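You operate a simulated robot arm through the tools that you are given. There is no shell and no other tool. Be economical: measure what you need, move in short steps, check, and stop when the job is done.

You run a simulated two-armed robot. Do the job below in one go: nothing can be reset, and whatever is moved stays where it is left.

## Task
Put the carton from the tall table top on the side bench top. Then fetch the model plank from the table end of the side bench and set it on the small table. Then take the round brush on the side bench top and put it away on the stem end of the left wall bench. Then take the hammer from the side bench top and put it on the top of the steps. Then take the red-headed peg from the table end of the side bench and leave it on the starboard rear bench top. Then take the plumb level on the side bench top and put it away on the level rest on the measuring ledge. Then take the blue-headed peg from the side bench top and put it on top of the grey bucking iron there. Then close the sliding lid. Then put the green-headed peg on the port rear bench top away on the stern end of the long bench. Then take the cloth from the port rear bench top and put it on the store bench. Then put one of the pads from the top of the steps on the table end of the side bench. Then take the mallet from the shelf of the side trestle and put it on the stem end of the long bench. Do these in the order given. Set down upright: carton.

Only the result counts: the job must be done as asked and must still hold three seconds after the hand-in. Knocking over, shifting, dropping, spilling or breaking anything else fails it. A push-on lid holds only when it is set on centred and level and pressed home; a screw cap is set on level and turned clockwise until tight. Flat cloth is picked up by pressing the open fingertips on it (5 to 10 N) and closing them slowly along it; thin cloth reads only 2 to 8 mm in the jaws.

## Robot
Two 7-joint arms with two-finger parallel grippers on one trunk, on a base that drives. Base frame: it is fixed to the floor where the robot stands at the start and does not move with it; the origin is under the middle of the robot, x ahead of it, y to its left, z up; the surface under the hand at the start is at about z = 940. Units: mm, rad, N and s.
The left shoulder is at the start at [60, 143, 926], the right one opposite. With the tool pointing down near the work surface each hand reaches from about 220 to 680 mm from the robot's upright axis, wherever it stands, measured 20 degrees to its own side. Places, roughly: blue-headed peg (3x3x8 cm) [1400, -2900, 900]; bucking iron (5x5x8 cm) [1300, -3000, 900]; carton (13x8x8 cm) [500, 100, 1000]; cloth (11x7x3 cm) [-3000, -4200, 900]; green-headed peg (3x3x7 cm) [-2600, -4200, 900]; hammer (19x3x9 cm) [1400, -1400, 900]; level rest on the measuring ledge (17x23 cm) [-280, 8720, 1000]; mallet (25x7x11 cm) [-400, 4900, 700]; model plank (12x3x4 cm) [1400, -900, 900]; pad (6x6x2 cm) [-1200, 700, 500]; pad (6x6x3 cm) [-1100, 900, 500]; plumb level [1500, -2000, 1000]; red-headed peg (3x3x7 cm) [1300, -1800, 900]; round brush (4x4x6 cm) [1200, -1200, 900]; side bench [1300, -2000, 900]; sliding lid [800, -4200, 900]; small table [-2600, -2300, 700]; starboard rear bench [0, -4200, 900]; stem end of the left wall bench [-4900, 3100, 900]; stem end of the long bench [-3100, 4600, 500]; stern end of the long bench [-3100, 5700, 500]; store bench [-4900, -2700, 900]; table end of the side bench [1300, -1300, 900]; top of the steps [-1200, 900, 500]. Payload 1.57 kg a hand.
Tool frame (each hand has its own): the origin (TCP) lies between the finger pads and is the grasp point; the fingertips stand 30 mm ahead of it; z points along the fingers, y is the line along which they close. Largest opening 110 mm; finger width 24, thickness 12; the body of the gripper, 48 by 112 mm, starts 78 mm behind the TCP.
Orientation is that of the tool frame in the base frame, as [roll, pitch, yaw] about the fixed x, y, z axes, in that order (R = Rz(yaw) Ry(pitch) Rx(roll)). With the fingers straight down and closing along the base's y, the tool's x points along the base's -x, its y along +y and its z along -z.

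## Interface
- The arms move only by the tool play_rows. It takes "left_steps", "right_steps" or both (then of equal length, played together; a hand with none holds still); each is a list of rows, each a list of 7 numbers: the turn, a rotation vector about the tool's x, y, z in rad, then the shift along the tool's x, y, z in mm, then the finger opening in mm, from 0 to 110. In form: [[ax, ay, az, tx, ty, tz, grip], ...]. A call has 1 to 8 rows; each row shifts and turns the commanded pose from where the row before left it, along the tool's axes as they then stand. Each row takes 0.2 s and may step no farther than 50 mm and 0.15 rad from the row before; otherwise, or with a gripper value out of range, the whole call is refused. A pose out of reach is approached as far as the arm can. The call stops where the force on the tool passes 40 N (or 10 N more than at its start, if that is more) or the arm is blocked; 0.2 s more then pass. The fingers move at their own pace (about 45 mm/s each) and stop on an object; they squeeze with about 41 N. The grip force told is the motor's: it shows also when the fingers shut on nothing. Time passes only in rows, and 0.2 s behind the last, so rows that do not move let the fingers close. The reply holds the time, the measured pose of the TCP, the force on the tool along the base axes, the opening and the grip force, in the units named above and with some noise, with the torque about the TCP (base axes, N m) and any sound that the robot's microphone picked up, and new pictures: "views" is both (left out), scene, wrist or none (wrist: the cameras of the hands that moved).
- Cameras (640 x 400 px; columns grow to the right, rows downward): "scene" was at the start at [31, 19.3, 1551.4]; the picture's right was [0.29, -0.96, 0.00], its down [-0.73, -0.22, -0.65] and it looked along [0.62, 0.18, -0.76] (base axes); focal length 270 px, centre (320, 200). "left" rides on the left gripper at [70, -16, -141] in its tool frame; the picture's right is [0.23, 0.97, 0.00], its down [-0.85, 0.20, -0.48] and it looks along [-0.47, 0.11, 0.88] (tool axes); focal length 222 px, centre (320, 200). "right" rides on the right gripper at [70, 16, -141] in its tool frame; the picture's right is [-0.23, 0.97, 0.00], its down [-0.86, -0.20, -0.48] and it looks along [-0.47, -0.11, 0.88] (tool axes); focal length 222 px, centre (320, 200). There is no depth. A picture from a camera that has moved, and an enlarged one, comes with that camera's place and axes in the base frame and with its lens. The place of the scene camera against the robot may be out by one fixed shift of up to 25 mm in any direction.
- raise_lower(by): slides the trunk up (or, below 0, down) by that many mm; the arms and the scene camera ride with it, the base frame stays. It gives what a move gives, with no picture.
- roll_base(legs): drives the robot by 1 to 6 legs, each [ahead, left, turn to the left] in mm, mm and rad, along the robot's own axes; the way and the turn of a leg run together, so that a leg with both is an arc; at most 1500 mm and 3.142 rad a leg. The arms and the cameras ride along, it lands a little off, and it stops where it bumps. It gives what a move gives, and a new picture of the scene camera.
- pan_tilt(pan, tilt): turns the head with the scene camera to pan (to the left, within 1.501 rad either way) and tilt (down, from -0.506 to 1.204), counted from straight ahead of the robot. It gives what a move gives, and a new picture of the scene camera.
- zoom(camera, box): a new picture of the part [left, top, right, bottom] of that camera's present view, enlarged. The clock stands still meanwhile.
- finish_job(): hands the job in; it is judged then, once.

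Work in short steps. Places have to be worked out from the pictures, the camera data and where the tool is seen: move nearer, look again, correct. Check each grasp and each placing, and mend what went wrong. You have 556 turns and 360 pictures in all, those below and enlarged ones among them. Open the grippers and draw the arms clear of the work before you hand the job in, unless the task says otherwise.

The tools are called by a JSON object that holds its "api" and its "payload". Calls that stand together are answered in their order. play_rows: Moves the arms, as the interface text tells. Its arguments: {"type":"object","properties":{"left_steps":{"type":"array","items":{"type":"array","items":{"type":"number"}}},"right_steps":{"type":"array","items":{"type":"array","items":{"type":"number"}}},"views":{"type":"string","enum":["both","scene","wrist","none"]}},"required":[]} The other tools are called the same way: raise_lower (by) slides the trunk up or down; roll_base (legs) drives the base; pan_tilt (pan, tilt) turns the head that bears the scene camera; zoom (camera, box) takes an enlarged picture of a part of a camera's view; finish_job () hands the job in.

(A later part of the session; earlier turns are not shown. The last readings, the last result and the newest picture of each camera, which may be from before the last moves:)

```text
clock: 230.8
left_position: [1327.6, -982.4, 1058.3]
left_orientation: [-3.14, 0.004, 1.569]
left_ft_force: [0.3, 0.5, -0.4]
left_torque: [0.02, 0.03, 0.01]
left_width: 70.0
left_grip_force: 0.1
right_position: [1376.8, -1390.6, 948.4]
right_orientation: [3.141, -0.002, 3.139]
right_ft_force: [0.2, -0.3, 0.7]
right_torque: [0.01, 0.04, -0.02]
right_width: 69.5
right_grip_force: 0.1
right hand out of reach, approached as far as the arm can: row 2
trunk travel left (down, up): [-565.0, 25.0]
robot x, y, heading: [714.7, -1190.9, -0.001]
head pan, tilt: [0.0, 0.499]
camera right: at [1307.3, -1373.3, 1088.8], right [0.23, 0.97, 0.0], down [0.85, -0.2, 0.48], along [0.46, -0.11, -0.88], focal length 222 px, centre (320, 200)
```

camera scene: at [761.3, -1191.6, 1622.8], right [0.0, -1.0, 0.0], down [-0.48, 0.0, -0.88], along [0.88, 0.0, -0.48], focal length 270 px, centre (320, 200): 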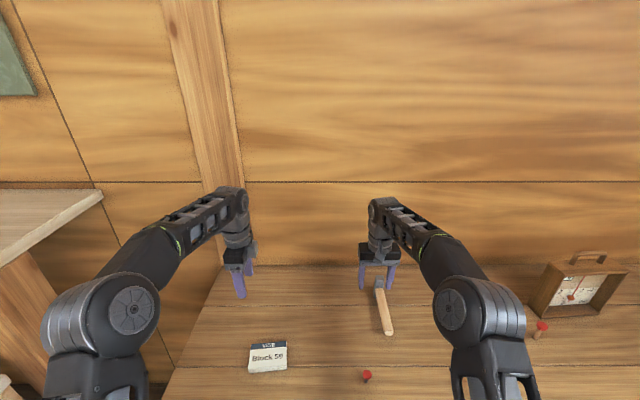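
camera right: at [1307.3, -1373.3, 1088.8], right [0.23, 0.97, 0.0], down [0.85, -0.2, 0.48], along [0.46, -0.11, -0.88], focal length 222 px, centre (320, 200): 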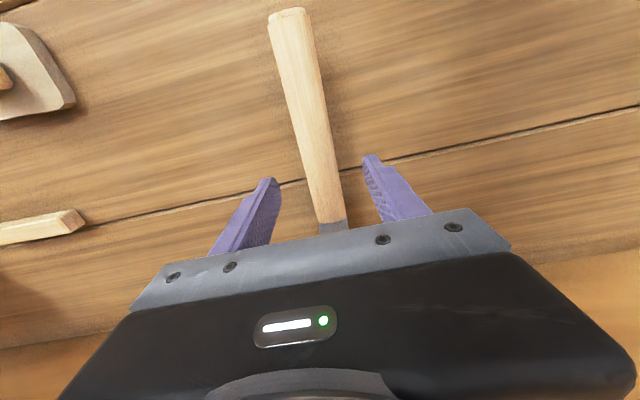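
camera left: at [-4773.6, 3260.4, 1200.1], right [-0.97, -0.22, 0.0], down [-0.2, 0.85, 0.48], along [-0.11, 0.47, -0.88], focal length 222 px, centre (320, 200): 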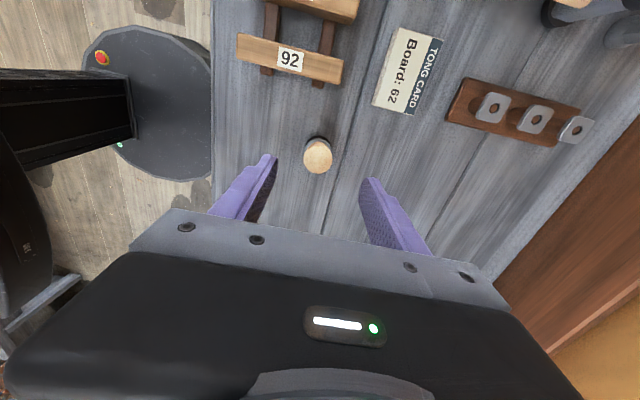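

Reached x=1377, fine. Down to ~897 and close on the handle.

{"api": "play_rows", "payload": {"right_steps": [[0, 0, 0, -4, -2, 30, 70], [0, 0, 0, -4, 0, 20, 70], [0, 0, 0, 0, 0, 0, 15], [0, 0, 0, 0, 0, 0, 15], [0, 0, 0, 0, 0, 0, 15], [0, 0, 0, 0, 0, 0, 15]], "views": "none"}}

{"api": "play_rows", "payload": {"right_steps": [[0, 0, 0, 0, 0, -15, 15], [0, 0, 0, 0, 0, -30, 15], [0, 0, 0, 0, 0, 0, 15]], "views": "both"}}

```text
clock: 232.2
left_position: [1327.2, -981.2, 1059.1]
left_orientation: [-3.14, 0.004, 1.568]
left_ft_force: [0.2, 0.6, 0.1]
left_torque: [0.02, 0.0, 0.02]
left_width: 70.0
left_grip_force: 0.0
right_position: [1385.0, -1392.6, 897.9]
right_orientation: [3.141, 0.001, 3.138]
right_ft_force: [-0.1, 2.9, -0.3]
right_torque: [0.01, -0.03, 0.13]
right_width: 22.8
right_grip_force: 24.2
trunk travel left (down, up): [-565.0, 25.0]
robot x, y, heading: [714.2, -1193.9, -0.004]
head pan, tilt: [0.0, 0.499]
```

```text
clock: 233.0
left_position: [1327.4, -981.6, 1058.2]
left_orientation: [-3.139, 0.004, 1.569]
left_ft_force: [-0.8, 0.3, -0.2]
left_torque: [0.03, 0.03, 0.0]
left_width: 69.7
left_grip_force: 0.1
right_position: [1386.8, -1393.2, 942.7]
right_orientation: [-3.141, -0.001, 3.138]
right_ft_force: [0.5, 0.4, -5.8]
right_torque: [0.03, 0.29, 0.01]
right_width: 22.8
right_grip_force: 35.3
trunk travel left (down, up): [-565.0, 25.0]
robot x, y, heading: [710.7, -1190.3, -0.008]
head pan, tilt: [0.0, 0.499]
camera scene: at [760.7, -1192.0, 1622.8], right [0.0, -1.0, 0.0], down [-0.48, 0.0, -0.88], along [0.88, 0.0, -0.48], focal length 270 px, centre (320, 200)
camera right: at [1318.3, -1376.2, 1083.2], right [0.23, 0.97, 0.0], down [0.86, -0.2, 0.48], along [0.46, -0.11, -0.88], focal length 222 px, centre (320, 200)
```

scene: 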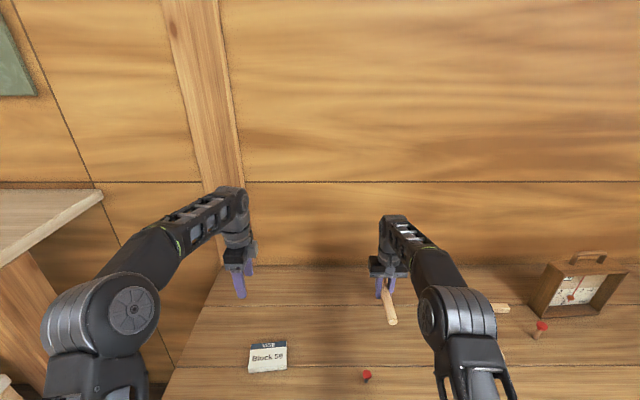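
right: 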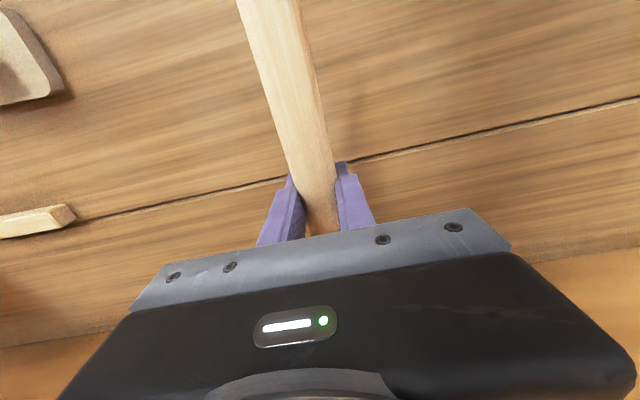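

Hammer held (5.8 N), its head sagging slightly. I lift more and look.

{"api": "play_rows", "payload": {"right_steps": [[0, 0, 0, 5, 0, -40, 15], [0, 0, 0, 5, 0, -40, 15], [0, 0, 0, 5, 0, -40, 15], [0, 0, 0, 5, 0, -20, 15], [0, 0, 0, 0, 0, 0, 15]], "views": "scene"}}

{"api": "zoom", "payload": {"camera": "scene", "box": [320, 180, 640, 400]}}

```text
clock: 234.2
left_position: [1326.9, -982.6, 1057.2]
left_orientation: [-3.14, 0.004, 1.569]
left_ft_force: [-0.3, 0.6, -0.5]
left_torque: [0.01, 0.04, 0.0]
left_width: 69.9
left_grip_force: 0.0
right_position: [1376.6, -1394.7, 1013.2]
right_orientation: [3.141, 0.002, 3.138]
right_ft_force: [0.0, 0.4, -4.9]
right_torque: [-0.02, 0.28, -0.01]
right_width: 22.6
right_grip_force: 35.4
right hand out of reach, approached as far as the arm can: row 2, 3, 4
trunk travel left (down, up): [-565.0, 25.0]
robot x, y, heading: [714.4, -1186.9, -0.008]
head pan, tilt: [0.0, 0.499]
camera scene: at [760.5, -1192.0, 1622.8], right [0.0, -1.0, 0.0], down [-0.48, 0.0, -0.88], along [0.88, 0.0, -0.48], focal length 270 px, centre (320, 200)
```

scene: 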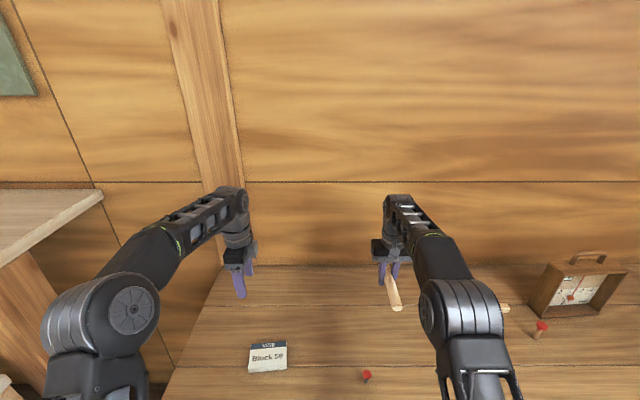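

```text
1.82 times, centred on (480, 290) of scene
camera zoom: at [760.5, -1192.0, 1622.8], right [0.0, -1.0, 0.0], down [-0.48, 0.0, -0.88], along [0.88, 0.0, -0.48], focal length 491 px, centre (29, 36)
```

zoom: 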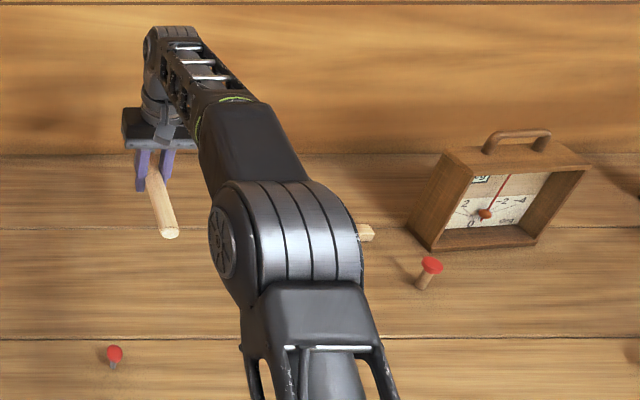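

Hammer hangs safely. I back off, draw both hands in, and turn toward the steps.

{"api": "roll_base", "payload": {"legs": [[-780, 0, 0]]}}

{"api": "play_rows", "payload": {"left_steps": [[0, 0, 0, 0, -45, 0, 70], [0, 0, 0, 0, -45, 0, 70], [0, 0, 0, 0, -45, 0, 70], [0, 0, 0, 0, -45, 0, 70], [0, 0, 0, 0, -45, 0, 70], [0, 0, 0, 0, -45, 0, 70], [0, 0, 0, 0, -30, 0, 70]], "right_steps": [[0, 0, 0, 40, 0, 0, 15], [0, 0, 0, 40, 0, 0, 15], [0, 0, 0, 40, 0, 0, 15], [0, 0, 0, 40, 0, 0, 15], [0, 0, 0, 0, 0, 0, 15], [0, 0, 0, 0, 0, 0, 15], [0, 0, 0, 0, 0, 0, 15]], "views": "none"}}

{"api": "roll_base", "payload": {"legs": [[0, 0, 3.14]]}}

```text
clock: 238.4
left_position: [540.7, -980.2, 1058.2]
left_orientation: [-3.141, 0.004, 1.567]
left_ft_force: [0.3, 0.1, -0.6]
left_torque: [0.0, -0.02, -0.05]
left_width: 69.8
left_grip_force: 0.0
right_position: [587.6, -1392.7, 1013.0]
right_orientation: [3.141, 0.001, 3.136]
right_ft_force: [-0.2, -0.5, -5.4]
right_torque: [0.01, 0.29, 0.01]
right_width: 22.7
right_grip_force: 34.9
trunk travel left (down, up): [-565.0, 25.0]
robot x, y, heading: [-76.8, -1186.3, -0.003]
head pan, tilt: [0.0, 0.499]
camera scene: at [-28.2, -1189.2, 1622.9], right [0.0, -1.0, 0.0], down [-0.48, 0.0, -0.88], along [0.88, 0.0, -0.48], focal length 270 px, centre (320, 200)
```

scene: 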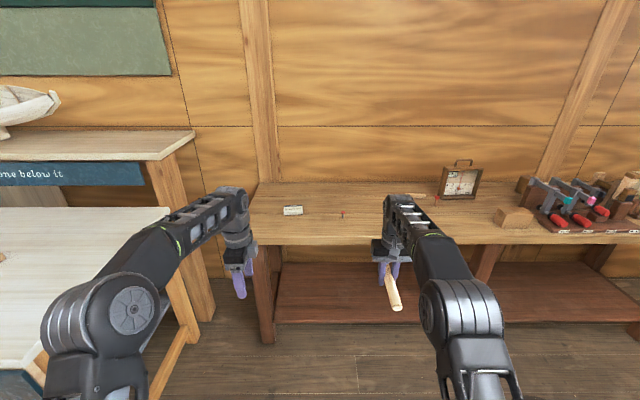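

```text
clock: 240.0
left_position: [237.8, -978.5, 1060.0]
left_orientation: [-3.141, 0.002, 1.566]
left_ft_force: [-0.5, -0.1, -0.2]
left_torque: [0.02, 0.03, 0.0]
left_width: 70.1
left_grip_force: 0.1
right_position: [428.1, -1392.6, 1010.1]
right_orientation: [-3.14, 0.002, 3.136]
right_ft_force: [-0.5, -0.3, -5.4]
right_torque: [-0.01, 0.28, -0.01]
right_width: 22.7
right_grip_force: 35.2
trunk travel left (down, up): [-565.0, 25.0]
robot x, y, heading: [-78.9, -1186.3, -0.003]
head pan, tilt: [0.0, 0.499]
```

```text
clock: 247.7
left_position: [-397.7, -1385.5, 1061.3]
left_orientation: [-3.14, 0.003, -1.599]
left_ft_force: [-0.4, -0.8, 0.8]
left_torque: [0.01, 0.01, -0.03]
left_width: 70.1
left_grip_force: 0.0
right_position: [-576.3, -967.5, 1009.6]
right_orientation: [-3.141, 0.002, -0.03]
right_ft_force: [0.4, 0.0, -5.0]
right_torque: [-0.05, -0.26, -0.01]
right_width: 22.9
right_grip_force: 35.4
trunk travel left (down, up): [-565.0, 25.0]
robot x, y, heading: [-79.5, -1183.2, 3.114]
head pan, tilt: [0.0, 0.499]
camera scene: at [-151.2, -1186.9, 1622.8], right [0.03, 1.0, 0.0], down [0.48, -0.01, -0.88], along [-0.88, 0.03, -0.48], focal length 270 px, centre (320, 200)
```

scene: 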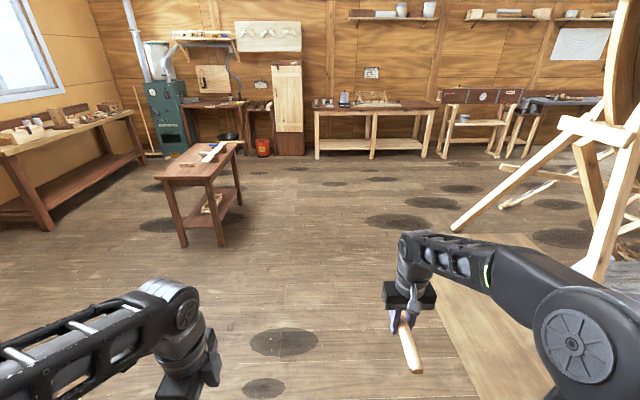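

Now strafe to the steps' side and look.

{"api": "roll_base", "payload": {"legs": [[0, 0, 0.027], [-30, -916, 0], [0, -916, 0]]}}

```text
clock: 257.3
left_position: [-359.3, 439.2, 1059.0]
left_orientation: [-3.14, 0.0, -1.568]
left_ft_force: [0.0, -0.2, 0.5]
left_torque: [-0.01, 0.0, 0.0]
left_width: 70.2
left_grip_force: 0.1
right_position: [-551.7, 851.3, 1010.7]
right_orientation: [3.142, 0.001, 0.001]
right_ft_force: [-0.5, -0.5, -5.8]
right_torque: [-0.01, -0.28, 0.01]
right_width: 22.7
right_grip_force: 35.8
trunk travel left (down, up): [-565.0, 25.0]
robot x, y, heading: [-42.6, 648.6, -3.141]
head pan, tilt: [0.0, 0.499]
camera scene: at [-119.6, 646.0, 1622.8], right [0.0, 1.0, 0.0], down [0.48, 0.0, -0.88], along [-0.88, 0.0, -0.48], focal length 270 px, centre (320, 200)
```

scene: 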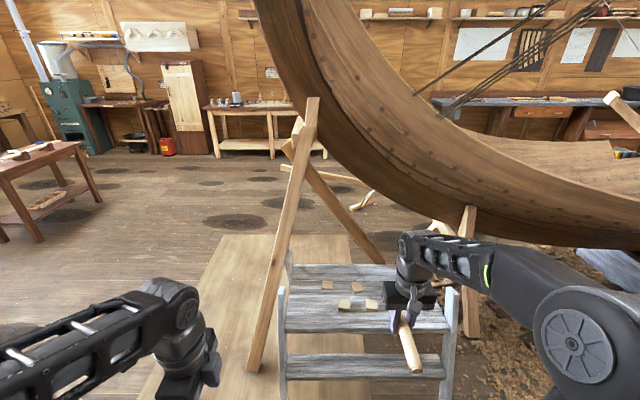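

The stool is right ahead with pads on its top. I enlarge it.

{"api": "zoom", "payload": {"camera": "scene", "box": [230, 220, 500, 400]}}

```text
2.22 times, centred on (365, 310) of scene
camera zoom: at [-119.6, 646.0, 1622.8], right [0.0, 1.0, 0.0], down [0.48, 0.0, -0.88], along [-0.88, 0.0, -0.48], focal length 600 px, centre (220, -44)
```

zoom: 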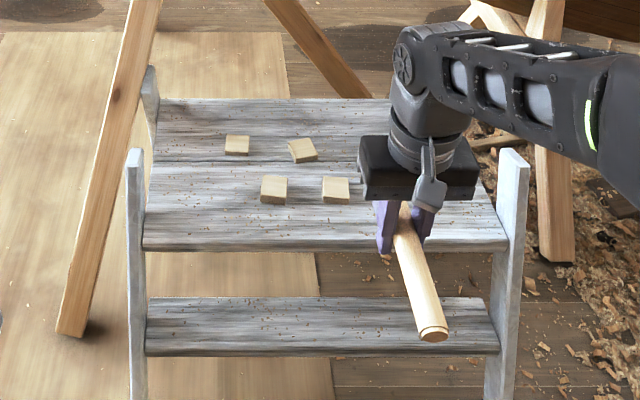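

Free space lies right of the pads (y≈1000..1180). I move a bit closer, pull the trunk down and look more steeply to see the stool's feet.

{"api": "roll_base", "payload": {"legs": [[0, -190, 0], [250, 0, 0]]}}

{"api": "pan_tilt", "payload": {"pan": 0, "tilt": 0.95}}

```text
clock: 260.3
left_position: [-608.7, 631.0, 1058.6]
left_orientation: [-3.14, 0.003, -1.578]
left_ft_force: [0.1, -0.5, -0.4]
left_torque: [-0.02, -0.06, -0.03]
left_width: 70.0
left_grip_force: 0.0
right_position: [-797.0, 1045.2, 1010.3]
right_orientation: [-3.141, 0.0, -0.006]
right_ft_force: [-0.4, 0.0, -5.3]
right_torque: [-0.02, -0.28, 0.0]
right_width: 22.7
right_grip_force: 35.1
trunk travel left (down, up): [-565.0, 25.0]
robot x, y, heading: [-293.1, 840.9, 3.132]
head pan, tilt: [0.0, 0.499]
camera scene: at [-368.7, 836.0, 1622.8], right [0.01, 1.0, 0.0], down [0.48, 0.0, -0.88], along [-0.88, 0.0, -0.48], focal length 270 px, centre (320, 200)
```

scene: 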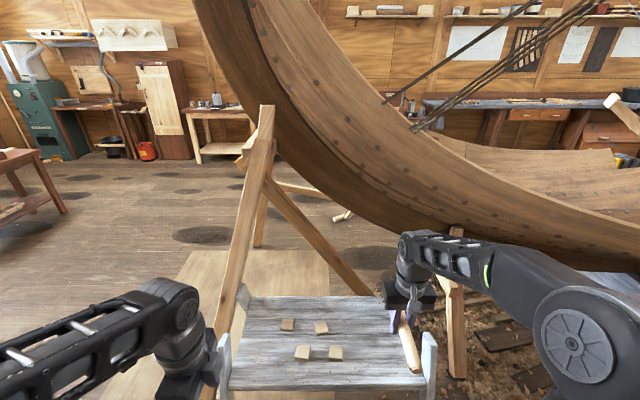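

```text
clock: 261.2
left_position: [-608.7, 631.5, 1060.3]
left_orientation: [-3.139, 0.003, -1.575]
left_ft_force: [-0.7, -0.4, 0.6]
left_torque: [-0.01, 0.0, 0.03]
left_width: 69.9
left_grip_force: 0.0
right_position: [-796.6, 1045.6, 1009.7]
right_orientation: [-3.141, 0.0, -0.006]
right_ft_force: [-0.1, 0.7, -5.4]
right_torque: [0.01, -0.31, -0.02]
right_width: 22.8
right_grip_force: 35.6
trunk travel left (down, up): [-565.0, 25.0]
robot x, y, heading: [-292.4, 840.4, 3.132]
head pan, tilt: [0.0, 0.949]
camera scene: at [-349.1, 835.9, 1585.4], right [0.01, 1.0, 0.0], down [0.81, 0.0, -0.58], along [-0.58, 0.0, -0.81], focal length 270 px, centre (320, 200)
```

scene: 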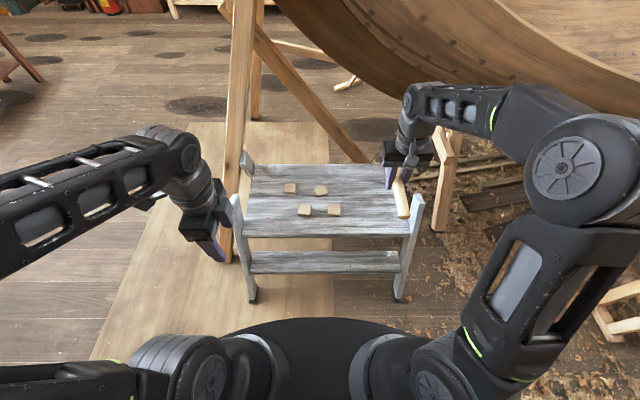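

Feet at x≈-782 (y 452 and 1283), top x -916..-1351. I drive in between the feet, then lower the trunk.

{"api": "roll_base", "payload": {"legs": [[240, -46, 0.01]]}}

{"api": "raise_lower", "payload": {"by": -360}}

{"api": "pan_tilt", "payload": {"pan": -0.1, "tilt": 0.7}}

```text
clock: 263.0
left_position: [-846.9, 676.6, 1058.2]
left_orientation: [-3.138, 0.001, -1.569]
left_ft_force: [-0.4, -0.6, -0.4]
left_torque: [-0.03, -0.04, -0.04]
left_width: 70.1
left_grip_force: 0.0
right_position: [-1039.4, 1088.1, 1008.9]
right_orientation: [3.141, 0.0, 0.002]
right_ft_force: [-0.2, -0.4, -5.9]
right_torque: [-0.01, -0.29, 0.04]
right_width: 22.6
right_grip_force: 34.9
trunk travel left (down, up): [-565.0, 25.0]
robot x, y, heading: [-533.0, 886.4, -3.141]
head pan, tilt: [0.0, 0.949]
camera scene: at [-590.1, 882.8, 1585.3], right [0.0, 1.0, 0.0], down [0.81, 0.0, -0.58], along [-0.58, 0.0, -0.81], focal length 270 px, centre (320, 200)
```

scene: 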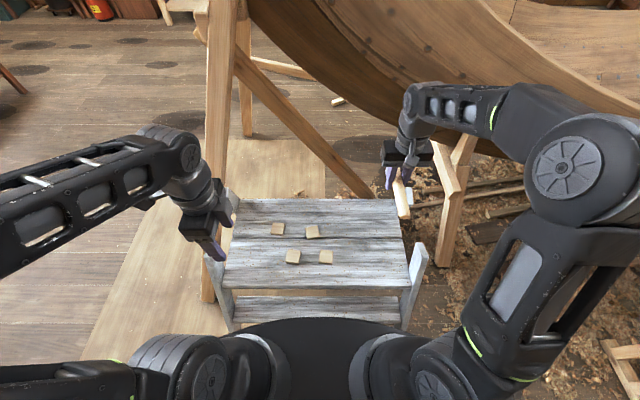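

```text
clock: 266.5
left_position: [-846.4, 675.5, 700.0]
left_orientation: [-3.141, 0.002, -1.567]
left_ft_force: [0.3, 0.9, 0.3]
left_torque: [0.0, -0.03, 0.02]
left_width: 69.7
left_grip_force: 0.1
right_position: [-1038.3, 1088.4, 650.1]
right_orientation: [3.141, 0.001, 0.003]
right_ft_force: [0.7, 0.3, -5.5]
right_torque: [0.02, -0.27, -0.01]
right_width: 22.7
right_grip_force: 35.4
trunk travel left (down, up): [-205.0, 385.0]
robot x, y, heading: [-532.2, 884.6, -3.139]
head pan, tilt: [0.0, 0.949]
```

```text
clock: 267.2
left_position: [-847.7, 674.8, 699.7]
left_orientation: [-3.139, 0.001, -1.57]
left_ft_force: [0.6, 0.0, 0.4]
left_torque: [0.01, 0.0, 0.04]
left_width: 70.0
left_grip_force: 0.0
right_position: [-1038.4, 1089.3, 650.2]
right_orientation: [-3.141, 0.0, 0.001]
right_ft_force: [0.5, 0.2, -6.3]
right_torque: [-0.03, -0.26, -0.01]
right_width: 22.7
right_grip_force: 35.0
trunk travel left (down, up): [-205.0, 385.0]
robot x, y, heading: [-533.6, 886.7, -3.14]
head pan, tilt: [-0.099, 0.7]
camera scene: at [-600.3, 890.9, 1245.1], right [0.1, 1.0, 0.0], down [0.64, -0.06, -0.76], along [-0.76, 0.07, -0.65], focal length 270 px, centre (320, 200)
```

scene: 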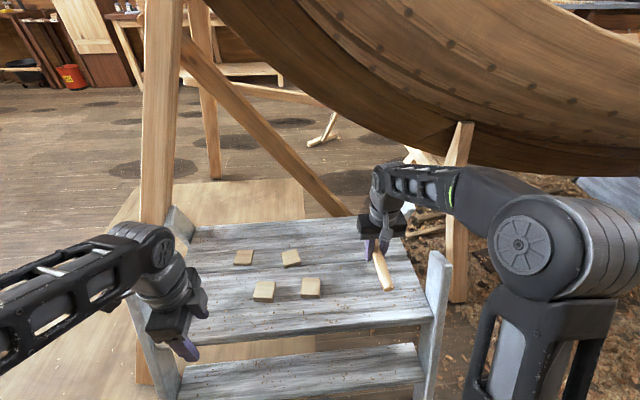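

Platform height ≈515. I extend forward 90 and down to ~600, then look with the wrist camera.

{"api": "play_rows", "payload": {"right_steps": [[0, 0, 0, -45, 0, 0, 15], [0, 0, 0, -45, 0, 0, 15], [0, 0, 0, 0, 0, 40, 15], [0, 0, 0, 0, 0, 0, 15]], "views": "both"}}

```text
clock: 268.2
left_position: [-845.8, 675.6, 700.0]
left_orientation: [-3.141, 0.0, -1.567]
left_ft_force: [-0.3, -0.1, 0.7]
left_torque: [-0.01, -0.01, 0.0]
left_width: 69.9
left_grip_force: 0.0
right_position: [-1128.0, 1087.4, 610.8]
right_orientation: [3.14, 0.001, 0.003]
right_ft_force: [-0.5, 0.4, -5.6]
right_torque: [0.0, -0.27, 0.01]
right_width: 22.9
right_grip_force: 35.3
trunk travel left (down, up): [-205.0, 385.0]
robot x, y, heading: [-534.1, 882.7, -3.136]
head pan, tilt: [-0.099, 0.7]
camera scene: at [-600.5, 890.9, 1245.1], right [0.1, 1.0, 0.0], down [0.64, -0.06, -0.76], along [-0.76, 0.07, -0.64], focal length 270 px, centre (320, 200)
camera right: at [-1057.5, 1072.6, 751.6], right [-0.23, -0.97, 0.0], down [-0.86, 0.2, 0.48], along [-0.47, 0.11, -0.88], focal length 222 px, centre (320, 200)
```

scene: 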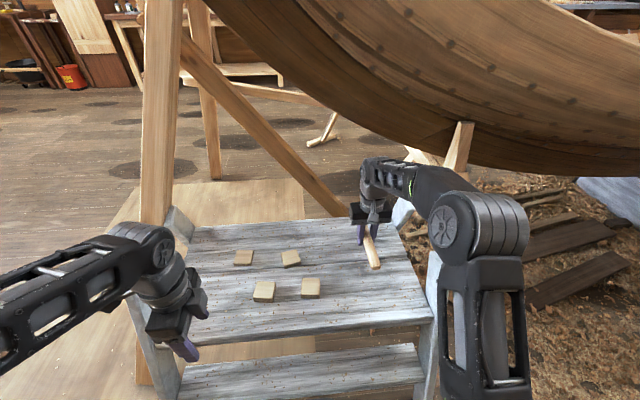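
right: 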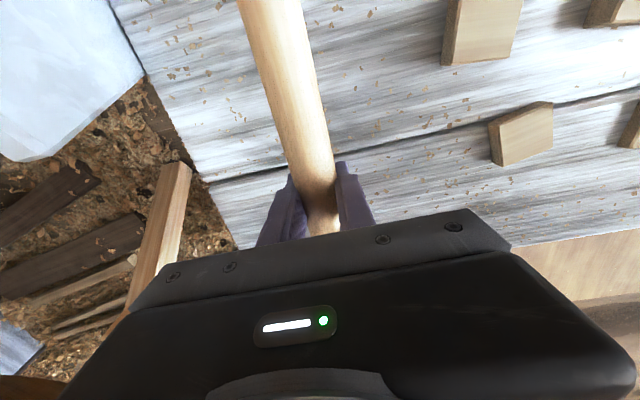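

The head sags, so it will touch first and swing level as I lower. I go down in small steps watching force.

{"api": "play_rows", "payload": {"right_steps": [[0, 0, 0, 0, 0, 15, 15], [0, 0, 0, 0, 0, 8, 15]], "views": "none"}}

{"api": "play_rows", "payload": {"right_steps": [[0, 0, 0, 0, 0, 6, 15], [0, 0, 0, 0, 0, 6, 15]], "views": "none"}}

```text
clock: 268.9
left_position: [-845.9, 674.4, 700.0]
left_orientation: [-3.139, 0.001, -1.567]
left_ft_force: [1.2, 0.6, 0.0]
left_torque: [0.0, -0.01, 0.02]
left_width: 70.3
left_grip_force: 0.1
right_position: [-1127.7, 1089.5, 587.4]
right_orientation: [-3.141, 0.001, 0.002]
right_ft_force: [-0.4, 0.1, -5.7]
right_torque: [0.0, -0.29, -0.02]
right_width: 22.8
right_grip_force: 35.2
trunk travel left (down, up): [-205.0, 385.0]
robot x, y, heading: [-530.7, 885.0, -3.14]
head pan, tilt: [-0.099, 0.7]
```

```text
clock: 269.4
left_position: [-846.7, 675.6, 698.9]
left_orientation: [-3.141, 0.001, -1.568]
left_ft_force: [0.0, -0.9, 0.4]
left_torque: [0.01, 0.0, -0.01]
left_width: 69.9
left_grip_force: 0.0
right_position: [-1127.0, 1089.8, 576.4]
right_orientation: [3.141, 0.001, 0.001]
right_ft_force: [-0.3, 0.0, -6.0]
right_torque: [-0.05, -0.29, -0.03]
right_width: 23.0
right_grip_force: 35.1
trunk travel left (down, up): [-205.0, 385.0]
robot x, y, heading: [-532.3, 884.6, -3.137]
head pan, tilt: [-0.099, 0.7]
```

{"api": "play_rows", "payload": {"right_steps": [[0, 0, 0, 0, 0, 5, 15], [0, 0, 0, 0, 0, 5, 15]], "views": "none"}}

{"api": "play_rows", "payload": {"right_steps": [[0, 0, 0, 0, 0, 4, 15], [0, 0, 0, 0, 0, 4, 15]], "views": "none"}}

```text
clock: 270.1
left_position: [-846.6, 676.5, 700.1]
left_orientation: [-3.141, 0.003, -1.568]
left_ft_force: [0.6, 0.7, 0.2]
left_torque: [0.0, -0.03, -0.02]
left_width: 70.1
left_grip_force: 0.0
right_position: [-1128.6, 1086.9, 565.2]
right_orientation: [3.141, 0.0, 0.001]
right_ft_force: [-0.8, 0.1, -5.8]
right_torque: [-0.01, -0.27, 0.01]
right_width: 22.9
right_grip_force: 35.8
trunk travel left (down, up): [-205.0, 385.0]
robot x, y, heading: [-533.6, 885.6, -3.146]
head pan, tilt: [-0.099, 0.7]
```

```text
clock: 270.6
left_position: [-846.9, 676.7, 699.4]
left_orientation: [-3.139, 0.002, -1.568]
left_ft_force: [0.7, -0.9, -0.1]
left_torque: [0.02, 0.01, 0.05]
left_width: 69.8
left_grip_force: 0.0
right_position: [-1128.8, 1087.7, 557.1]
right_orientation: [-3.141, 0.001, 0.002]
right_ft_force: [-0.6, -0.1, -5.6]
right_torque: [0.0, -0.28, -0.01]
right_width: 22.9
right_grip_force: 34.9
trunk travel left (down, up): [-205.0, 385.0]
robot x, y, heading: [-534.4, 884.2, -3.134]
head pan, tilt: [-0.099, 0.7]
```

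No contact yet; continue down gently.

{"api": "play_rows", "payload": {"right_steps": [[0, 0, 0, 0, 0, 5, 15], [0, 0, 0, 0, 0, 5, 15]], "views": "none"}}

{"api": "play_rows", "payload": {"right_steps": [[0, 0, 0, 0, 0, 4, 15], [0, 0, 0, 0, 0, 4, 15]], "views": "wrist"}}

```text
clock: 271.2
left_position: [-846.7, 675.8, 699.7]
left_orientation: [-3.14, 0.002, -1.567]
left_ft_force: [-0.5, -0.4, 0.3]
left_torque: [0.01, 0.02, -0.01]
left_width: 69.9
left_grip_force: 0.1
right_position: [-1127.0, 1088.2, 545.1]
right_orientation: [3.141, 0.002, 0.001]
right_ft_force: [0.1, 0.6, -5.8]
right_torque: [0.01, -0.26, 0.02]
right_width: 22.8
right_grip_force: 35.4
trunk travel left (down, up): [-205.0, 385.0]
robot x, y, heading: [-529.9, 884.3, -3.142]
head pan, tilt: [-0.099, 0.7]
```

```text
clock: 271.9
left_position: [-846.2, 675.0, 699.4]
left_orientation: [-3.139, 0.003, -1.567]
left_ft_force: [0.6, -0.2, 0.2]
left_torque: [0.0, 0.01, 0.02]
left_width: 70.0
left_grip_force: 0.2
right_position: [-1128.3, 1089.5, 539.6]
right_orientation: [3.141, 0.0, 0.003]
right_ft_force: [-0.6, -0.4, -5.6]
right_torque: [0.03, -0.28, -0.02]
right_width: 23.0
right_grip_force: 35.3
trunk travel left (down, up): [-205.0, 385.0]
robot x, y, heading: [-532.8, 884.7, -3.14]
head pan, tilt: [-0.099, 0.7]
camera right: at [-1058.1, 1073.2, 680.2], right [-0.23, -0.97, 0.0], down [-0.86, 0.2, 0.48], along [-0.47, 0.11, -0.88], focal length 222 px, centre (320, 200)
```

right: 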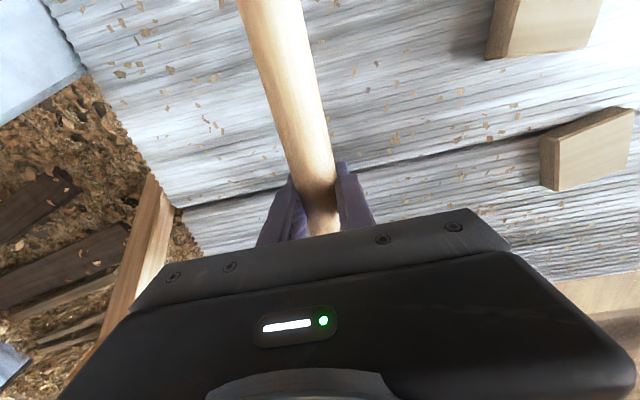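

Still some clearance. Continue in 4–5 mm rows.

{"api": "play_rows", "payload": {"right_steps": [[0, 0, 0, 0, 0, 5, 15], [0, 0, 0, 0, 0, 5, 15]], "views": "none"}}

{"api": "play_rows", "payload": {"right_steps": [[0, 0, 0, 0, 0, 4, 15], [0, 0, 0, 0, 0, 4, 15]], "views": "none"}}

```text
clock: 272.4
left_position: [-846.2, 675.0, 699.5]
left_orientation: [-3.14, 0.001, -1.567]
left_ft_force: [0.0, 0.5, 0.7]
left_torque: [0.01, 0.01, 0.04]
left_width: 69.9
left_grip_force: 0.1
right_position: [-1128.7, 1088.7, 528.0]
right_orientation: [-3.141, -0.001, 0.002]
right_ft_force: [-0.6, 0.1, -7.0]
right_torque: [0.0, -0.28, 0.02]
right_width: 22.9
right_grip_force: 35.8
trunk travel left (down, up): [-205.0, 385.0]
robot x, y, heading: [-533.7, 883.4, -3.141]
head pan, tilt: [-0.099, 0.7]
```

```text
clock: 273.1
left_position: [-846.2, 675.9, 700.7]
left_orientation: [-3.141, 0.0, -1.569]
left_ft_force: [0.1, 0.1, 0.0]
left_torque: [0.0, 0.04, 0.02]
left_width: 69.8
left_grip_force: 0.1
right_position: [-1127.9, 1088.8, 520.9]
right_orientation: [-3.14, 0.0, 0.001]
right_ft_force: [-1.1, 0.1, -5.4]
right_torque: [0.05, -0.24, 0.01]
right_width: 22.7
right_grip_force: 35.6
trunk travel left (down, up): [-205.0, 385.0]
robot x, y, heading: [-532.8, 884.8, -3.143]
head pan, tilt: [-0.099, 0.7]
```

{"api": "play_rows", "payload": {"right_steps": [[0, 0, 0, 0, 0, 4, 15], [0, 0, 0, 0, 0, 4, 15]], "views": "none"}}

{"api": "play_rows", "payload": {"right_steps": [[0, 0, 0, 0, 0, 4, 15], [0, 0, 0, 0, 0, 4, 15]], "views": "none"}}

```text
clock: 273.6
left_position: [-845.6, 675.6, 699.7]
left_orientation: [-3.139, 0.001, -1.568]
left_ft_force: [-0.1, 0.3, -0.2]
left_torque: [0.02, -0.04, 0.02]
left_width: 69.8
left_grip_force: 0.1
right_position: [-1129.7, 1089.3, 513.3]
right_orientation: [-3.141, 0.0, 0.001]
right_ft_force: [-1.3, 0.3, -6.3]
right_torque: [0.03, -0.26, -0.01]
right_width: 22.7
right_grip_force: 35.2
trunk travel left (down, up): [-205.0, 385.0]
robot x, y, heading: [-527.5, 886.0, -3.138]
head pan, tilt: [-0.099, 0.7]
```

```text
clock: 274.2
left_position: [-846.0, 675.5, 699.9]
left_orientation: [-3.141, 0.003, -1.57]
left_ft_force: [-0.3, -0.4, 0.2]
left_torque: [0.0, -0.01, 0.02]
left_width: 70.0
left_grip_force: 0.1
right_position: [-1129.2, 1089.7, 507.4]
right_orientation: [-3.141, 0.004, 0.002]
right_ft_force: [5.1, 2.0, 12.3]
right_torque: [-0.01, 0.72, -0.12]
right_width: 22.9
right_grip_force: 35.6
trunk travel left (down, up): [-205.0, 385.0]
robot x, y, heading: [-535.7, 884.3, -3.145]
head pan, tilt: [-0.099, 0.7]
```

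Contact at TCP 507. I look before releasing.

{"api": "play_rows", "payload": {"right_steps": [[0, 0, 0, 0, 0, 1, 15]], "views": "both"}}

```text
clock: 274.6
left_position: [-845.3, 675.7, 701.1]
left_orientation: [3.14, 0.006, -1.568]
left_ft_force: [-0.7, 0.3, 0.6]
left_torque: [0.03, -0.01, 0.03]
left_width: 70.0
left_grip_force: 0.0
right_position: [-1128.5, 1089.1, 508.5]
right_orientation: [3.142, 0.009, 0.001]
right_ft_force: [4.6, 3.7, 24.6]
right_torque: [-0.02, 0.82, -0.08]
right_width: 22.9
right_grip_force: 35.8
trunk travel left (down, up): [-205.0, 385.0]
robot x, y, heading: [-532.6, 879.5, -3.139]
head pan, tilt: [-0.099, 0.7]
camera scene: at [-597.6, 890.3, 1245.7], right [0.1, 1.0, 0.0], down [0.64, -0.06, -0.77], along [-0.76, 0.07, -0.64], focal length 270 px, centre (320, 200)
camera right: at [-1057.6, 1072.9, 647.7], right [-0.23, -0.97, 0.0], down [-0.85, 0.2, 0.49], along [-0.47, 0.11, -0.87], focal length 222 px, centre (320, 200)
```

scene: 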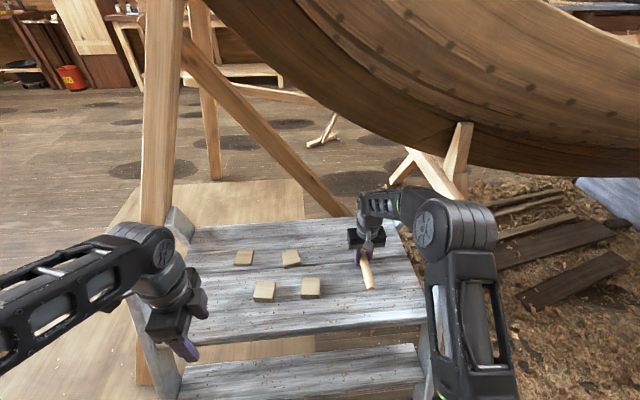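
right: 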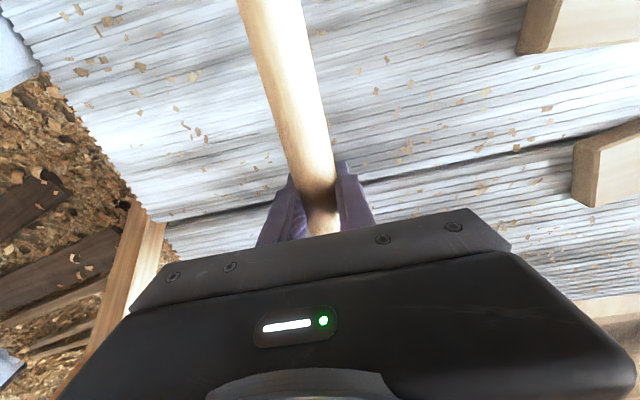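

Resting on the platform. I relax slightly and open gradually.

{"api": "play_rows", "payload": {"right_steps": [[0, 0, 0, 0, 0, -2, 15], [0, 0, 0, 0, 0, 0, 24], [0, 0, 0, 0, 0, 0, 27], [0, 0, 0, 0, 0, 0, 32], [0, 0, 0, 0, 0, 0, 45], [0, 0, 0, 0, 0, 0, 60], [0, 0, 0, 0, 0, 0, 70]], "views": "wrist"}}

```text
clock: 276.2
left_position: [-845.3, 675.2, 700.0]
left_orientation: [3.142, 0.003, -1.568]
left_ft_force: [-0.6, -1.1, -0.1]
left_torque: [-0.03, -0.02, 0.01]
left_width: 70.2
left_grip_force: 0.1
right_position: [-1127.4, 1087.7, 506.2]
right_orientation: [3.14, 0.002, 0.003]
right_ft_force: [0.4, 0.1, -1.0]
right_torque: [0.0, 0.01, -0.01]
right_width: 70.0
right_grip_force: 0.1
trunk travel left (down, up): [-205.0, 385.0]
robot x, y, heading: [-534.5, 886.9, -3.136]
head pan, tilt: [-0.099, 0.7]
camera right: at [-1057.5, 1073.0, 646.8], right [-0.23, -0.97, 0.0], down [-0.85, 0.2, 0.48], along [-0.47, 0.11, -0.88], focal length 222 px, centre (320, 200)
```

right: 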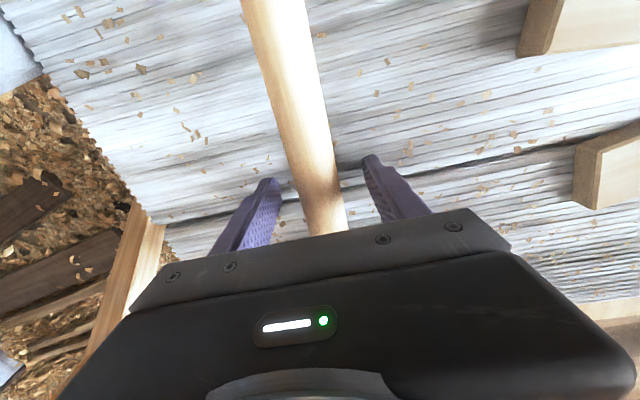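

Hammer settled. I withdraw upward and check.

{"api": "play_rows", "payload": {"right_steps": [[0, 0, 0, 0, 0, -45, 70], [0, 0, 0, 0, 0, -45, 70], [0, 0, 0, 10, 0, -45, 70], [0, 0, 0, 20, 0, -40, 70], [0, 0, 0, 45, 0, 0, 70], [0, 0, 0, 45, 0, 0, 70], [0, 0, 0, 0, 0, 0, 70]], "views": "scene"}}

{"api": "zoom", "payload": {"camera": "scene", "box": [180, 200, 460, 360]}}

```text
clock: 277.9
left_position: [-845.4, 675.8, 700.9]
left_orientation: [3.141, 0.003, -1.567]
left_ft_force: [-0.2, 0.3, -0.1]
left_torque: [-0.01, 0.0, -0.02]
left_width: 69.7
left_grip_force: 0.1
right_position: [-1008.1, 1090.4, 681.9]
right_orientation: [3.14, 0.003, 0.002]
right_ft_force: [0.2, 0.8, 0.0]
right_torque: [0.0, 0.06, 0.03]
right_width: 69.9
right_grip_force: 0.0
trunk travel left (down, up): [-205.0, 385.0]
robot x, y, heading: [-531.7, 887.1, -3.14]
head pan, tilt: [-0.099, 0.7]
camera scene: at [-599.7, 890.8, 1245.2], right [0.1, 1.0, 0.0], down [0.64, -0.06, -0.77], along [-0.76, 0.07, -0.64], focal length 270 px, centre (320, 200)
```

scene: 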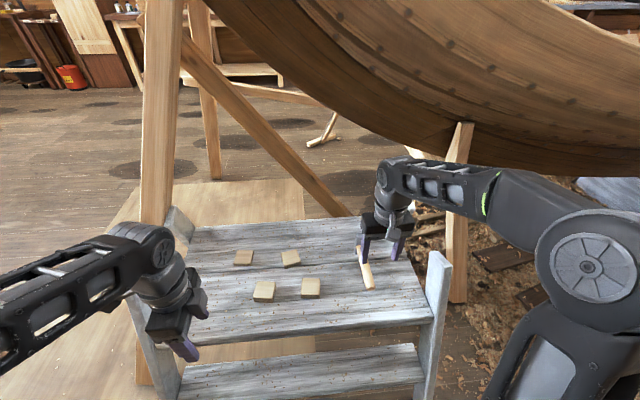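

```text
2.29 times, centred on (320, 280) of scene
camera zoom: at [-599.7, 890.8, 1245.2], right [0.1, 1.0, 0.0], down [0.64, -0.06, -0.77], along [-0.76, 0.07, -0.64], focal length 618 px, centre (320, 17)
```

zoom: 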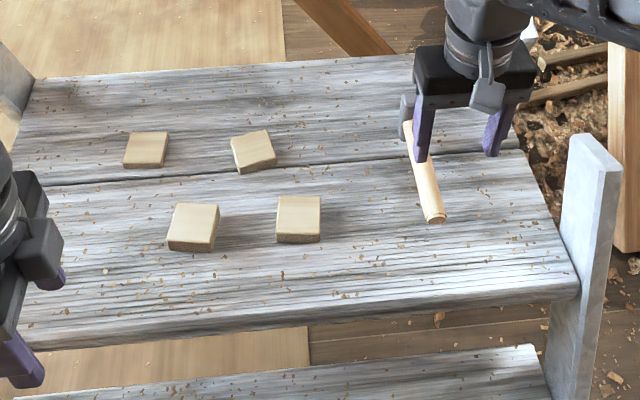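

Hammer lies on the steps. I back out, raise the trunk, and head back for the wooden red-headed peg near the plumb level (~[1280,-1845]).

{"api": "roll_base", "payload": {"legs": [[-500, 0, 0], [0, 1000, 0], [0, 1050, 0], [0, 0, 3.139]]}}

{"api": "play_rows", "payload": {"right_steps": [[0, 0, 0, 45, 0, 0, 70], [0, 0, 0, 45, 0, 0, 70], [0, 0, 0, 45, 0, 0, 70], [0, 0, 0, 40, 0, 0, 70]], "views": "none"}}

{"api": "raise_lower", "payload": {"by": 360}}

```text
clock: 298.0
left_position: [271.3, -970.4, 699.9]
left_orientation: [-3.139, 0.006, 1.571]
left_ft_force: [0.1, -0.7, 1.3]
left_torque: [0.02, 0.0, 0.01]
left_width: 70.1
left_grip_force: 0.0
right_position: [433.6, -1384.0, 682.8]
right_orientation: [3.141, 0.001, 3.141]
right_ft_force: [0.3, 0.0, 0.5]
right_torque: [-0.01, 0.0, -0.02]
right_width: 69.8
right_grip_force: 0.0
trunk travel left (down, up): [-205.0, 385.0]
robot x, y, heading: [-48.4, -1176.6, -0.003]
head pan, tilt: [-0.099, 0.7]
camera scene: at [-2.1, -1190.5, 1245.2], right [-0.1, -1.0, 0.0], down [-0.64, 0.06, -0.76], along [0.76, -0.08, -0.64], focal length 270 px, centre (320, 200)
```

scene: 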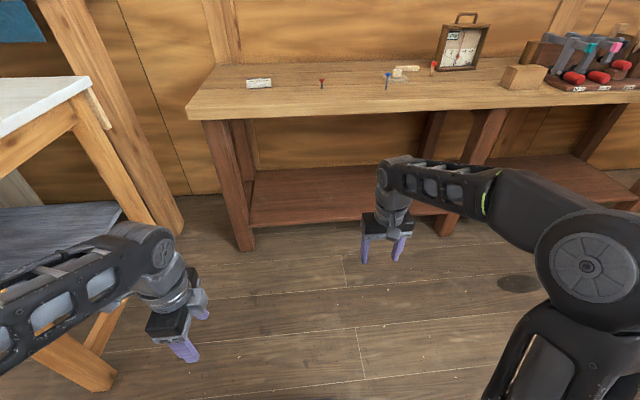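

```text
clock: 299.0
left_position: [271.0, -970.2, 700.0]
left_orientation: [-3.14, 0.004, 1.574]
left_ft_force: [-0.6, -0.2, 0.4]
left_torque: [-0.03, 0.01, 0.01]
left_width: 70.0
left_grip_force: 0.0
right_position: [259.2, -1383.7, 682.2]
right_orientation: [-3.142, 0.003, -3.141]
right_ft_force: [0.5, 0.3, -0.4]
right_torque: [0.05, 0.02, -0.01]
right_width: 70.1
right_grip_force: 0.1
trunk travel left (down, up): [-205.0, 385.0]
robot x, y, heading: [-44.5, -1178.9, -0.0]
head pan, tilt: [-0.099, 0.7]
```

```text
clock: 302.5
left_position: [270.6, -969.9, 1059.2]
left_orientation: [-3.139, 0.003, 1.573]
left_ft_force: [0.0, -0.8, -0.1]
left_torque: [0.0, 0.02, -0.01]
left_width: 70.0
left_grip_force: 0.1
right_position: [258.5, -1383.6, 1043.3]
right_orientation: [3.142, 0.003, -3.14]
right_ft_force: [-0.4, 0.0, 0.4]
right_torque: [-0.03, 0.02, 0.03]
right_width: 69.9
right_grip_force: 0.0
trunk travel left (down, up): [-565.0, 25.0]
robot x, y, heading: [-40.3, -1179.4, -0.003]
head pan, tilt: [-0.099, 0.7]
```

Drive in front of the peg, left hand side.

{"api": "roll_base", "payload": {"legs": [[0, -866, 0.003], [710, 0, 0]]}}

{"api": "zoom", "payload": {"camera": "scene", "box": [160, 160, 440, 400]}}

```text
clock: 310.6
left_position: [985.9, -1853.2, 1059.7]
left_orientation: [-3.14, 0.003, 1.559]
left_ft_force: [0.3, -0.2, -0.6]
left_torque: [-0.01, 0.01, -0.02]
left_width: 69.9
left_grip_force: 0.1
right_position: [972.6, -2265.0, 1042.3]
right_orientation: [-3.141, 0.0, 3.13]
right_ft_force: [0.5, 0.9, 0.8]
right_torque: [0.02, -0.01, 0.01]
right_width: 70.3
right_grip_force: 0.0
trunk travel left (down, up): [-565.0, 25.0]
robot x, y, heading: [671.1, -2056.2, -0.015]
head pan, tilt: [-0.099, 0.7]
camera scene: at [713.0, -2069.4, 1605.1], right [-0.11, -0.99, 0.0], down [-0.64, 0.07, -0.76], along [0.76, -0.08, -0.64], focal length 270 px, centre (320, 200)
```

scene: 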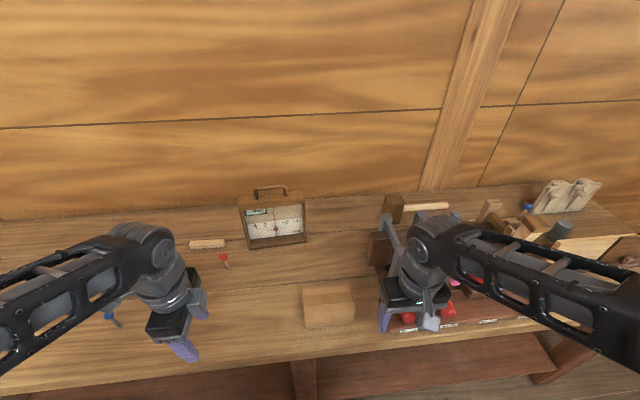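

```text
1.67 times, centred on (300, 280) of scene
camera zoom: at [713.0, -2069.4, 1605.1], right [-0.11, -0.99, 0.0], down [-0.64, 0.07, -0.76], along [0.76, -0.08, -0.64], focal length 450 px, centre (353, 67)
```

zoom: 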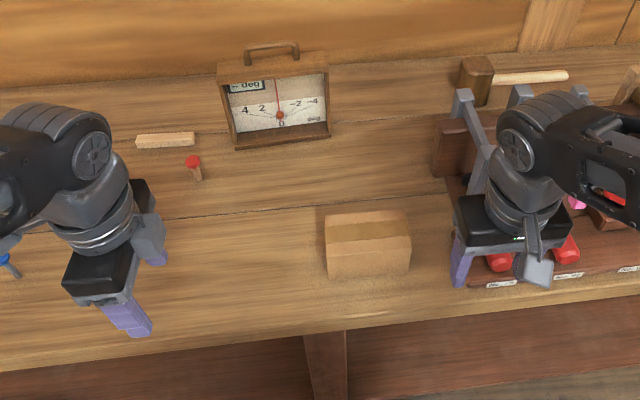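

Red peg at about [1280,-1825]. Left hand goes over it.

{"api": "play_rows", "payload": {"left_steps": [[0, 0, 0, 4, 42, 8, 70], [0, 0, 0, 4, 42, 8, 70], [0, 0, 0, 4, 42, 8, 70], [0, 0, 0, 4, 42, 8, 70], [0, 0, 0, 4, 42, 8, 70], [0, 0, 0, 4, 42, 8, 70], [0, 0, 0, 4, 42, 8, 70], [0, 0, 0, 0, 0, 0, 70]], "views": "wrist"}}

```text
clock: 312.4
left_position: [1284.1, -1828.6, 1005.3]
left_orientation: [-3.141, 0.003, 1.561]
left_ft_force: [0.2, -0.6, 0.3]
left_torque: [0.02, -0.02, -0.02]
left_width: 70.3
left_grip_force: 0.1
right_position: [971.3, -2265.6, 1041.2]
right_orientation: [-3.141, 0.002, 3.131]
right_ft_force: [0.0, 0.4, -0.4]
right_torque: [0.01, -0.02, -0.01]
right_width: 70.0
right_grip_force: 0.1
trunk travel left (down, up): [-565.0, 25.0]
robot x, y, heading: [668.2, -2057.4, -0.008]
head pan, tilt: [-0.099, 0.7]
camera left: at [1269.3, -1755.7, 1146.4], right [0.98, 0.22, 0.0], down [0.19, -0.86, 0.48], along [0.1, -0.47, -0.88], focal length 222 px, centre (320, 200)
```

left: 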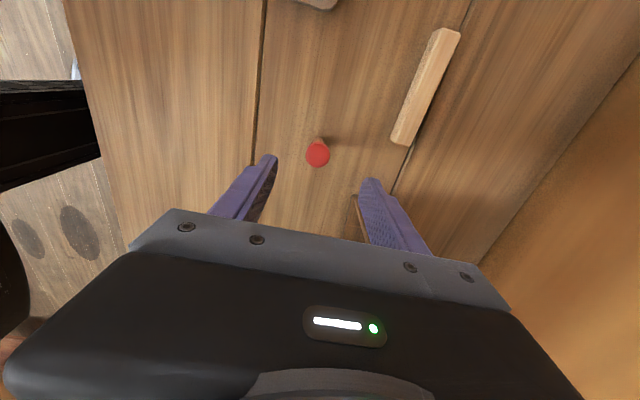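

Peg centre at [1281.5,-1820]; adjust, descend to 897, close.

{"api": "play_rows", "payload": {"left_steps": [[0, 0, 0, 8.5, -2.5, 0, 70], [0, 0, 0, 0, 0, 40, 70], [0, 0, 0, 0, 0, 40, 70], [0, 0, 0, 0, 0, 28, 70], [0, 0, 0, 0, 0, 0, 10], [0, 0, 0, 0, 0, 0, 10], [0, 0, 0, 0, 0, 0, 10], [0, 0, 0, 0, 0, 0, 10]], "views": "none"}}

{"api": "play_rows", "payload": {"left_steps": [[0, 0, 0, 0, 0, -40, 10], [0, 0, 0, 0, 0, -40, 10], [0, 0, 0, 0, 0, -40, 10], [0, 0, 0, 0, -30, -30, 10], [0, 0, 0, 0, 0, 0, 10]], "views": "wrist"}}

```text
clock: 314.2
left_position: [1280.4, -1819.4, 897.2]
left_orientation: [-3.14, 0.005, 1.56]
left_ft_force: [-0.3, 0.1, -0.3]
left_torque: [0.02, -0.03, 0.01]
left_width: 23.6
left_grip_force: 24.5
right_position: [971.0, -2265.1, 1041.1]
right_orientation: [3.141, 0.002, 3.13]
right_ft_force: [0.8, 0.6, 0.2]
right_torque: [0.02, 0.02, -0.03]
right_width: 69.9
right_grip_force: 0.1
trunk travel left (down, up): [-565.0, 25.0]
robot x, y, heading: [670.6, -2056.5, -0.009]
head pan, tilt: [-0.099, 0.7]
```

```text
clock: 315.4
left_position: [1252.5, -1819.9, 1044.5]
left_orientation: [-3.139, 0.005, 1.56]
left_ft_force: [-0.1, 0.7, 0.2]
left_torque: [-0.01, -0.02, 0.02]
left_width: 23.4
left_grip_force: 35.9
right_position: [971.3, -2266.1, 1042.5]
right_orientation: [3.141, 0.001, 3.129]
right_ft_force: [0.8, 1.0, 0.4]
right_torque: [0.03, 0.03, 0.02]
right_width: 70.0
right_grip_force: 0.0
trunk travel left (down, up): [-565.0, 25.0]
robot x, y, heading: [674.2, -2058.2, -0.009]
head pan, tilt: [-0.099, 0.7]
camera left: at [1238.2, -1746.4, 1186.6], right [0.98, 0.22, 0.0], down [0.19, -0.86, 0.48], along [0.1, -0.47, -0.88], focal length 222 px, centre (320, 200)
```

left: 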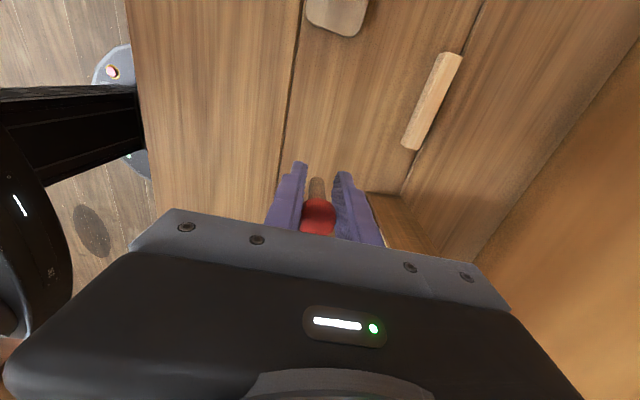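

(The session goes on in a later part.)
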